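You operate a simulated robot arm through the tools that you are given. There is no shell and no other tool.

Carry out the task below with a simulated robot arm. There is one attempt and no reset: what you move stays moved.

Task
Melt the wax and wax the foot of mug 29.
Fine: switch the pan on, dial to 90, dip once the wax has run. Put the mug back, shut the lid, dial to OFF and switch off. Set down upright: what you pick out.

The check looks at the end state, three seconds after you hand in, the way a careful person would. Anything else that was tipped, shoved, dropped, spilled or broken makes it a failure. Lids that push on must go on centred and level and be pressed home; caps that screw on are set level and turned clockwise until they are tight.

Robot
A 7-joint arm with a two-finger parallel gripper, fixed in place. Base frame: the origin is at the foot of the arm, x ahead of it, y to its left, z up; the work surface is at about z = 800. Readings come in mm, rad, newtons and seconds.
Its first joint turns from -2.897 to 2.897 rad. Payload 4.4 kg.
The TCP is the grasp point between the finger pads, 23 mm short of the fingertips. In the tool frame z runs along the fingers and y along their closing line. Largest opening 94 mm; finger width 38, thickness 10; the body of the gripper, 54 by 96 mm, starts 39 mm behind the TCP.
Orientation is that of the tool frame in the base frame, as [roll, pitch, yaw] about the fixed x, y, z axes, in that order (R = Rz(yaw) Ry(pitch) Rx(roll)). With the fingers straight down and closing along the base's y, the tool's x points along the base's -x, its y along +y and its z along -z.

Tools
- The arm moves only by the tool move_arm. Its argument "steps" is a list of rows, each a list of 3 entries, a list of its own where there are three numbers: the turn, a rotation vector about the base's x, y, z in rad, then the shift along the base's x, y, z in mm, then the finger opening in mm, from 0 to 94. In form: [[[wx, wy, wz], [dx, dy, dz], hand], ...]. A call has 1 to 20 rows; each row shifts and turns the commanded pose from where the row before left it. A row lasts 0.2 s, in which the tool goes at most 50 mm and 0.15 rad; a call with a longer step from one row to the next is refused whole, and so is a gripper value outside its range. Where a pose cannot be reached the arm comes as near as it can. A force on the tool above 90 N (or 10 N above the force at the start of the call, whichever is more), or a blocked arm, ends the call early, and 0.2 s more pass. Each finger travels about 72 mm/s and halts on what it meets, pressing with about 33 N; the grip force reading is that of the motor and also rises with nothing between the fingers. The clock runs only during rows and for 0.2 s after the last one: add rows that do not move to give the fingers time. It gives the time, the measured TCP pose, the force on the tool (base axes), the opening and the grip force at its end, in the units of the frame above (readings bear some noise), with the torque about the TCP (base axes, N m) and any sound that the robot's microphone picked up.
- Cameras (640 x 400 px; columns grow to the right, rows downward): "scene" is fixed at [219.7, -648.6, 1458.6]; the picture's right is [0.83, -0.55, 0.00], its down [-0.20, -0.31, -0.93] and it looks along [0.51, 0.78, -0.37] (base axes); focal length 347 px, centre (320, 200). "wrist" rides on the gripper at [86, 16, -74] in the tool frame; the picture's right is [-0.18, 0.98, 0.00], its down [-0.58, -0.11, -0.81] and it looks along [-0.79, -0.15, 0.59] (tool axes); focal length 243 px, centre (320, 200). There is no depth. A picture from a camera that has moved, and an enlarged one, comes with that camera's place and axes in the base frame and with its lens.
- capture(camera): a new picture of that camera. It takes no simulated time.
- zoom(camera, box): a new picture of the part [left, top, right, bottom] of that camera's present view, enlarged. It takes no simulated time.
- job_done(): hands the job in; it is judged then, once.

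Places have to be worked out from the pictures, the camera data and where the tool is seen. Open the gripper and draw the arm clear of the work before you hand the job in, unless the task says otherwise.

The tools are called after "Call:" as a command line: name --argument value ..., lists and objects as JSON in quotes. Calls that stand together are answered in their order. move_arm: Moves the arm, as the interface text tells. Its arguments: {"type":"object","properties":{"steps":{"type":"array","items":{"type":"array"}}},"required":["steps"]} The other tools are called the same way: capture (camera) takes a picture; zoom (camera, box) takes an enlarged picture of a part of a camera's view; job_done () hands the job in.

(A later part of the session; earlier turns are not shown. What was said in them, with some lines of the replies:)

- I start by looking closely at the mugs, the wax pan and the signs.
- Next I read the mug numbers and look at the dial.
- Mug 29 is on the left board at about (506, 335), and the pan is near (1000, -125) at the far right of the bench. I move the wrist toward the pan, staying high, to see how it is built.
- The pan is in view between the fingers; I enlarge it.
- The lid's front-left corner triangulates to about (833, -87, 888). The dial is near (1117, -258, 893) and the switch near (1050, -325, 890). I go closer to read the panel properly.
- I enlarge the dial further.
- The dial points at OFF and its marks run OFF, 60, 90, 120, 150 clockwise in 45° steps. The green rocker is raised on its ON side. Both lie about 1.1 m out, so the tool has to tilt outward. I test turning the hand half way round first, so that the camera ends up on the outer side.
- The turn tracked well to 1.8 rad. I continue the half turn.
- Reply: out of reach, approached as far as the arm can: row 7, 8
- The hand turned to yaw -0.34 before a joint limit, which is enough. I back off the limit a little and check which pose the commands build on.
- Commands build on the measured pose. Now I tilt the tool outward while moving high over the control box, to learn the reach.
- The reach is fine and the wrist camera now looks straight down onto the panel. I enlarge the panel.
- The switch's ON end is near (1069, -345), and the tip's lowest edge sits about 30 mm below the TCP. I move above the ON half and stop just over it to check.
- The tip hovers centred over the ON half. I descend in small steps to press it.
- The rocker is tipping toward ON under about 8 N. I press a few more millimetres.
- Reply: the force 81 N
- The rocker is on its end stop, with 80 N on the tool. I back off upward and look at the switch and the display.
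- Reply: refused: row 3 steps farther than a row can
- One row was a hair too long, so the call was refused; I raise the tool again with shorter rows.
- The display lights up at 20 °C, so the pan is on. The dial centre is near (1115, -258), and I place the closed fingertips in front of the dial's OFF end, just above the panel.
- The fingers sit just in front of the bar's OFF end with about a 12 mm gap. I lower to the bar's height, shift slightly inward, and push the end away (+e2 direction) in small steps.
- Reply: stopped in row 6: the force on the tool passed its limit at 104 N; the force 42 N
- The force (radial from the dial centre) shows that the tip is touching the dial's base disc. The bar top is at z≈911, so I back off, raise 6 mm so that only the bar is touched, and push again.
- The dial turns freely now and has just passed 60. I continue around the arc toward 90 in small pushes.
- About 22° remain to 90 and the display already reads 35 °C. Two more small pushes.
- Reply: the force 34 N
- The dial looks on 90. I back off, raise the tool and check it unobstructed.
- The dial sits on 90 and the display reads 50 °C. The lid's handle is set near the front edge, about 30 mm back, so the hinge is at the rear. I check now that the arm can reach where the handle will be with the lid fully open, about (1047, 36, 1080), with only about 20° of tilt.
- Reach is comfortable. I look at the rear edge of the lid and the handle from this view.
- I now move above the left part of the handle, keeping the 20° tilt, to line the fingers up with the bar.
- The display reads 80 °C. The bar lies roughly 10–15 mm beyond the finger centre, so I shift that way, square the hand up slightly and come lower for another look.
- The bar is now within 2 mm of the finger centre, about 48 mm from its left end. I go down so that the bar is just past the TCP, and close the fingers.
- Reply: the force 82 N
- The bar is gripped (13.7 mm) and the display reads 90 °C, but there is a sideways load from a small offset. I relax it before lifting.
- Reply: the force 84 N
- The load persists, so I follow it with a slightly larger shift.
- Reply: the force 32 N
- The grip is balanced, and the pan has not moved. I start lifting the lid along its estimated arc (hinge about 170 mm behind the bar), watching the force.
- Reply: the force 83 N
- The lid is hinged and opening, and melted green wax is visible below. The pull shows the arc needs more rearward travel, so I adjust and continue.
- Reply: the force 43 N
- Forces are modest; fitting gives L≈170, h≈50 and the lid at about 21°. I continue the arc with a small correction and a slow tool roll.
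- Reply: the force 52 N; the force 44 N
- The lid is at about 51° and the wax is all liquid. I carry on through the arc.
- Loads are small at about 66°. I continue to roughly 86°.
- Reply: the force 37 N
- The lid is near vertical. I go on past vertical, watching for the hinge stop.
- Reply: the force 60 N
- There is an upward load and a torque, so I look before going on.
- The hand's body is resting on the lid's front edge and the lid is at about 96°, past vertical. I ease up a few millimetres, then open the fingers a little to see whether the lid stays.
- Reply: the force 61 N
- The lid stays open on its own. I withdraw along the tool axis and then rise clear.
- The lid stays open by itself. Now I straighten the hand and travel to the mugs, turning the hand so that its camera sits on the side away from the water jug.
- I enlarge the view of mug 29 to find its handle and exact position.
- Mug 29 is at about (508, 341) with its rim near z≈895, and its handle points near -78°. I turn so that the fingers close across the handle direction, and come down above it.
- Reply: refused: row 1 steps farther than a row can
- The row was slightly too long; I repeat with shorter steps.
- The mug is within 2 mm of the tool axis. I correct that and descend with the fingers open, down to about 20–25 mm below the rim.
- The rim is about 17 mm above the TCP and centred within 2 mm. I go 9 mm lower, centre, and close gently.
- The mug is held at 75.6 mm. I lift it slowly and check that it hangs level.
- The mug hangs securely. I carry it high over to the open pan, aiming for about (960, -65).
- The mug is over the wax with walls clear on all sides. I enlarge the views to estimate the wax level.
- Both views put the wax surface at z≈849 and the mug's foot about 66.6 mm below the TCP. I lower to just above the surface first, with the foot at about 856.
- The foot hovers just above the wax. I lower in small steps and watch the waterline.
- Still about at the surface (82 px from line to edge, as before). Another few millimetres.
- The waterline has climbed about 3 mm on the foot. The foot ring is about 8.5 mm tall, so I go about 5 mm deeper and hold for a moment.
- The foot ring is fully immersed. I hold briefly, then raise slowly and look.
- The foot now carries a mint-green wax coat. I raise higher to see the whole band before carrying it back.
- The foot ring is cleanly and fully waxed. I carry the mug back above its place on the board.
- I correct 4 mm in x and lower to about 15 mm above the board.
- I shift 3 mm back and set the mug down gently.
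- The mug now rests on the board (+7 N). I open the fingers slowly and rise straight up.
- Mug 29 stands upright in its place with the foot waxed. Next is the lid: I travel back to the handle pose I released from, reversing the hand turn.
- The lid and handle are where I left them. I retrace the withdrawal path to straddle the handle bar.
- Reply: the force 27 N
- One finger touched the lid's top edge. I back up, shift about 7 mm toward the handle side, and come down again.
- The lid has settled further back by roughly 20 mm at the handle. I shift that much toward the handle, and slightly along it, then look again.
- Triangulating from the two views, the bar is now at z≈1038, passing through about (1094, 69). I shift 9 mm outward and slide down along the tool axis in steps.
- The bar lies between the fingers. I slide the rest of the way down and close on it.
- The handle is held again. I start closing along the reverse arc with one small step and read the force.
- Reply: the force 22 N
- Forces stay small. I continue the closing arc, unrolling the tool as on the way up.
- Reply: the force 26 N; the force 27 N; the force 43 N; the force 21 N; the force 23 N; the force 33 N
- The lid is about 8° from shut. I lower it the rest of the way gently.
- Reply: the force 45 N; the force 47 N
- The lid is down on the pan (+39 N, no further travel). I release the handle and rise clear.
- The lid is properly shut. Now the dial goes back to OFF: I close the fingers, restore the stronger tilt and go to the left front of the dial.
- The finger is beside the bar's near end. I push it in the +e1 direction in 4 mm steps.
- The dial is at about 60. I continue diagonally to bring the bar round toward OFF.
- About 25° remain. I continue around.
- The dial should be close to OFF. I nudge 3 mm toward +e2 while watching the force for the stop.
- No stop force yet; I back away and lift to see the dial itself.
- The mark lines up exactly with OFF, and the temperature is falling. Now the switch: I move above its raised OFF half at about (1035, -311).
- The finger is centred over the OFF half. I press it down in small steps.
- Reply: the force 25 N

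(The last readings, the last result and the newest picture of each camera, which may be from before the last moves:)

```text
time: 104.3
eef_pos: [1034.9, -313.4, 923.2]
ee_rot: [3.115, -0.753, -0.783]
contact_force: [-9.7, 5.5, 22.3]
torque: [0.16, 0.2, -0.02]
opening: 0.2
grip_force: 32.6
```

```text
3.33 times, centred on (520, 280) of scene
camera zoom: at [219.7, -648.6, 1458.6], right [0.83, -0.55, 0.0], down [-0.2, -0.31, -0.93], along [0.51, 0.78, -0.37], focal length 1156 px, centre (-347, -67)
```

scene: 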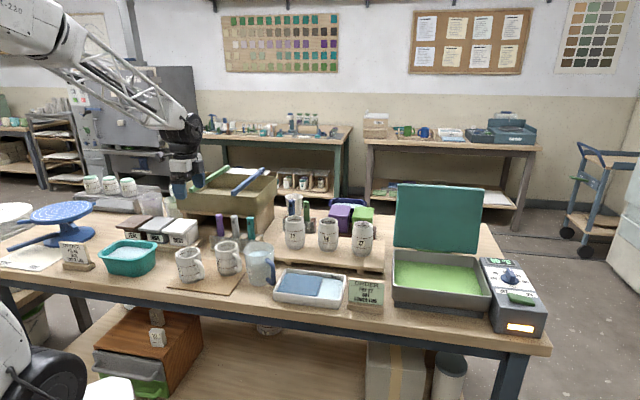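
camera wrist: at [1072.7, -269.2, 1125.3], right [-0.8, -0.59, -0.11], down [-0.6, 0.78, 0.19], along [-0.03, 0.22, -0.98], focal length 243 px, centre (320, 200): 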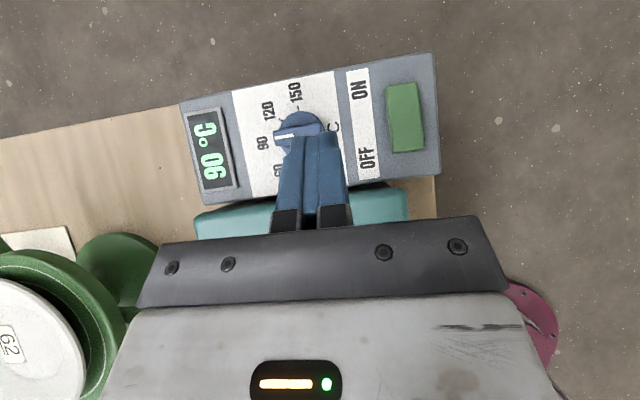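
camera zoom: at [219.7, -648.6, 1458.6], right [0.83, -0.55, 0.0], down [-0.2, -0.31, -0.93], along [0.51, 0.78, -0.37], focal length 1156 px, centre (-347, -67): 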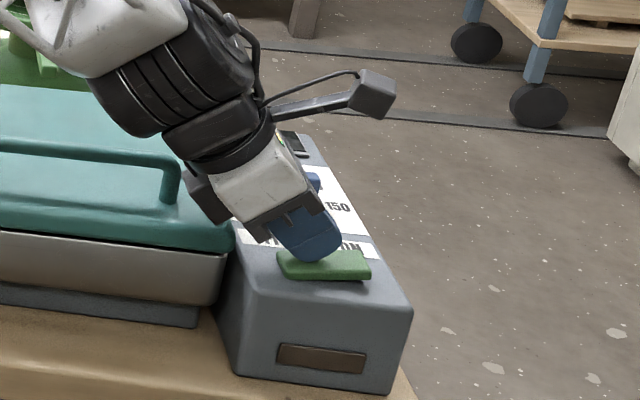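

It has rocked over to OFF. I press slightly more to be sure, then retreat.

Call:
move_arm --steps '[[[0, 0, 0], [0, 0, -2], 0], [[0, 0, 0], [0, 0, 0], 0], [[0, 0, 0], [0, 0, 12], 0], [[0, 0, 0], [0, 0, 35], 0], [[0, 0, 0], [0, 0, 40], 0], [[0, 0, 0], [-30, 20, 30], 0], [[0, 0, 0], [0, 0, 0], 0]]'

Call:
zoom --camera "scene" --box '[470, 240, 560, 330]'

Call:
capture --camera "wrist"

```text
time: 105.9
eef_pos: [1003.2, -292.4, 1035.5]
ee_rot: [3.113, -0.751, -0.783]
contact_force: [0.2, 0.1, 0.0]
torque: [0.0, 0.02, -0.02]
opening: 0.1
grip_force: 33.0
```

```text
4.44 times, centred on (515, 285) of scene
camera zoom: at [219.7, -648.6, 1458.6], right [0.83, -0.55, 0.0], down [-0.2, -0.31, -0.93], along [0.51, 0.78, -0.37], focal length 1541 px, centre (-547, -178)
```

zoom: 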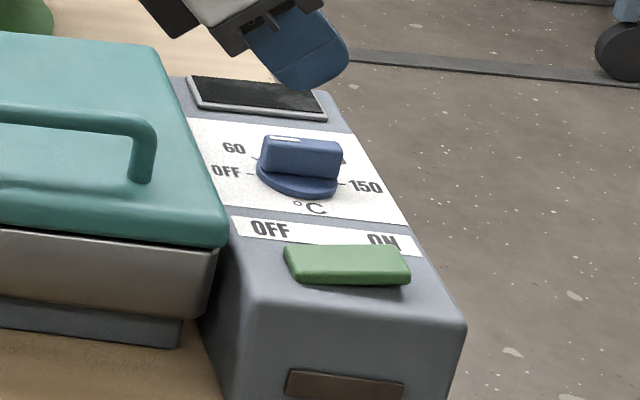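

```text
taken
camera wrist: at [1001.2, -309.8, 1148.9], right [-0.8, -0.59, -0.11], down [-0.6, 0.78, 0.19], along [-0.03, 0.22, -0.98], focal length 243 px, centre (320, 200)
```

wrist: 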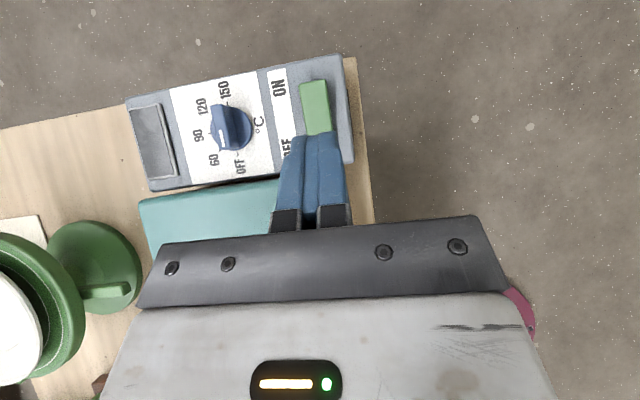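

The display is dark, the switch is off and the dial is at OFF. I untilt, draw the arm back high and clear with the gripper open, and check the whole bench.

Call:
move_arm --steps '[[[0, 0, 0], [-20, 10, 40], 0], [[0.1, 0.11, 0], [-30, 15, 30], 30], [[0.1, 0.11, 0], [-35, 20, 20], 60], [[0.1, 0.11, 0], [-35, 20, 20], 94], [[0.1, 0.11, 0], [-40, 20, 10], 94], [[0.1, 0.11, 0], [-40, 20, 10], 94], [[0, 0, 0], [-45, 20, 0], 94], [[0, 0, 0], [-45, 20, 0], 94], [[0, 0, 0], [-45, 20, 0], 94], [[0, 0, 0], [0, 0, 0], 94]]'

Call:
capture --camera "scene"

Call:
zoom --camera "scene" --box '[160, 180, 400, 320]'

Call:
zoom --camera "scene" --box '[370, 190, 560, 340]'

```text
time: 108.1
eef_pos: [668.5, -128.1, 1164.3]
ee_rot: [3.083, -0.007, -0.769]
contact_force: [-0.1, 0.2, 1.4]
torque: [-0.02, -0.01, -0.02]
opening: 94.0
grip_force: 0.0
```

```text
taken
```

scene: 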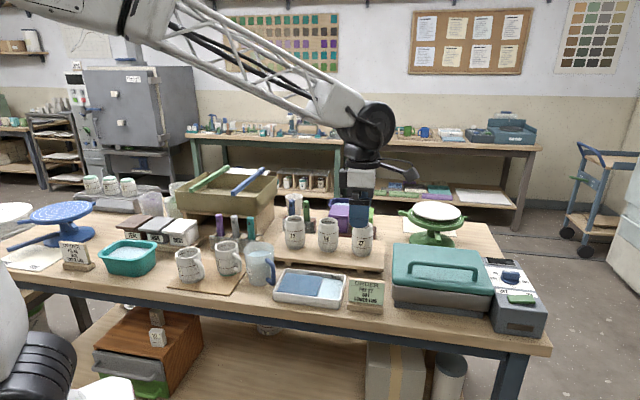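

```text
2.67 times, centred on (280, 250) of scene
camera zoom: at [219.7, -648.6, 1458.6], right [0.83, -0.55, 0.0], down [-0.2, -0.31, -0.93], along [0.51, 0.78, -0.37], focal length 924 px, centre (427, 67)
```

zoom: 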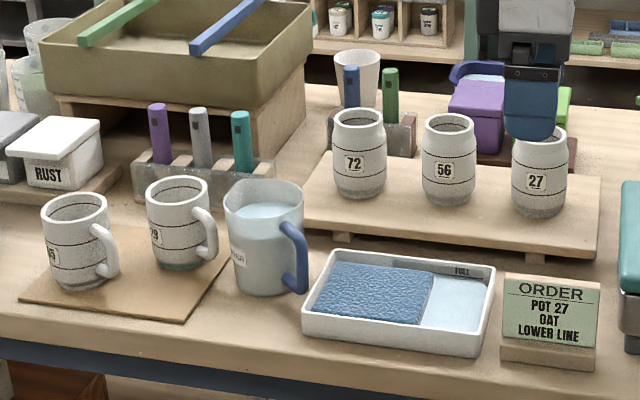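

```text
2.67 times, centred on (465, 265) of scene
camera zoom: at [219.7, -648.6, 1458.6], right [0.83, -0.55, 0.0], down [-0.2, -0.31, -0.93], along [0.51, 0.78, -0.37], focal length 924 px, centre (-67, 27)
```

zoom: 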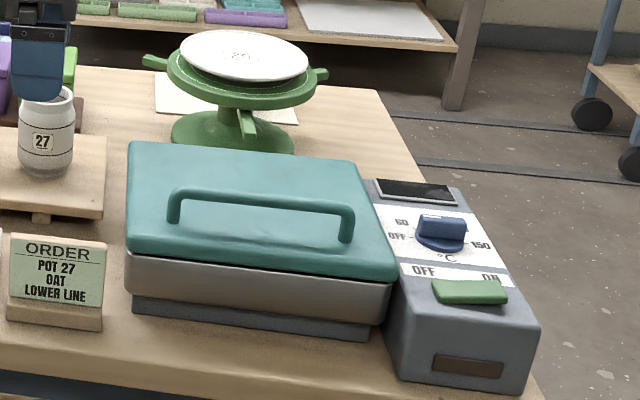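

The mug is upright in its place with a waxed foot. The lid is shut, the dial is at OFF, the switch is off, nothing else has moved, and the arm is clear with the gripper open. I hand the job in.

Call:
job_done

```text
The job is handed in.
```

The foot of mug 29 is waxed all the way round, and the mug is back upright in its place on the board.

- **Melting:** I switched the pan on and set the dial to 90. I waited until the display read 90 °C and the wax was fully liquid before dipping.
- **Dip:** the foot ring went in about 8 mm and came out with an even green coat. I saw no wax above the foot.
- **Pan:** the lid is shut and seated as it was at the start. The dial mark lines up with OFF, the switch is off and the display is dark.
- **Rest of the bench:** in the last pictures nothing else looks moved or tipped, and no wax was spilled. The gripper is open and the arm is raised clear of the bench.

While I carried the mug, the open lid settled further back on its own. It came to rest there, and I closed it from that position without trouble.
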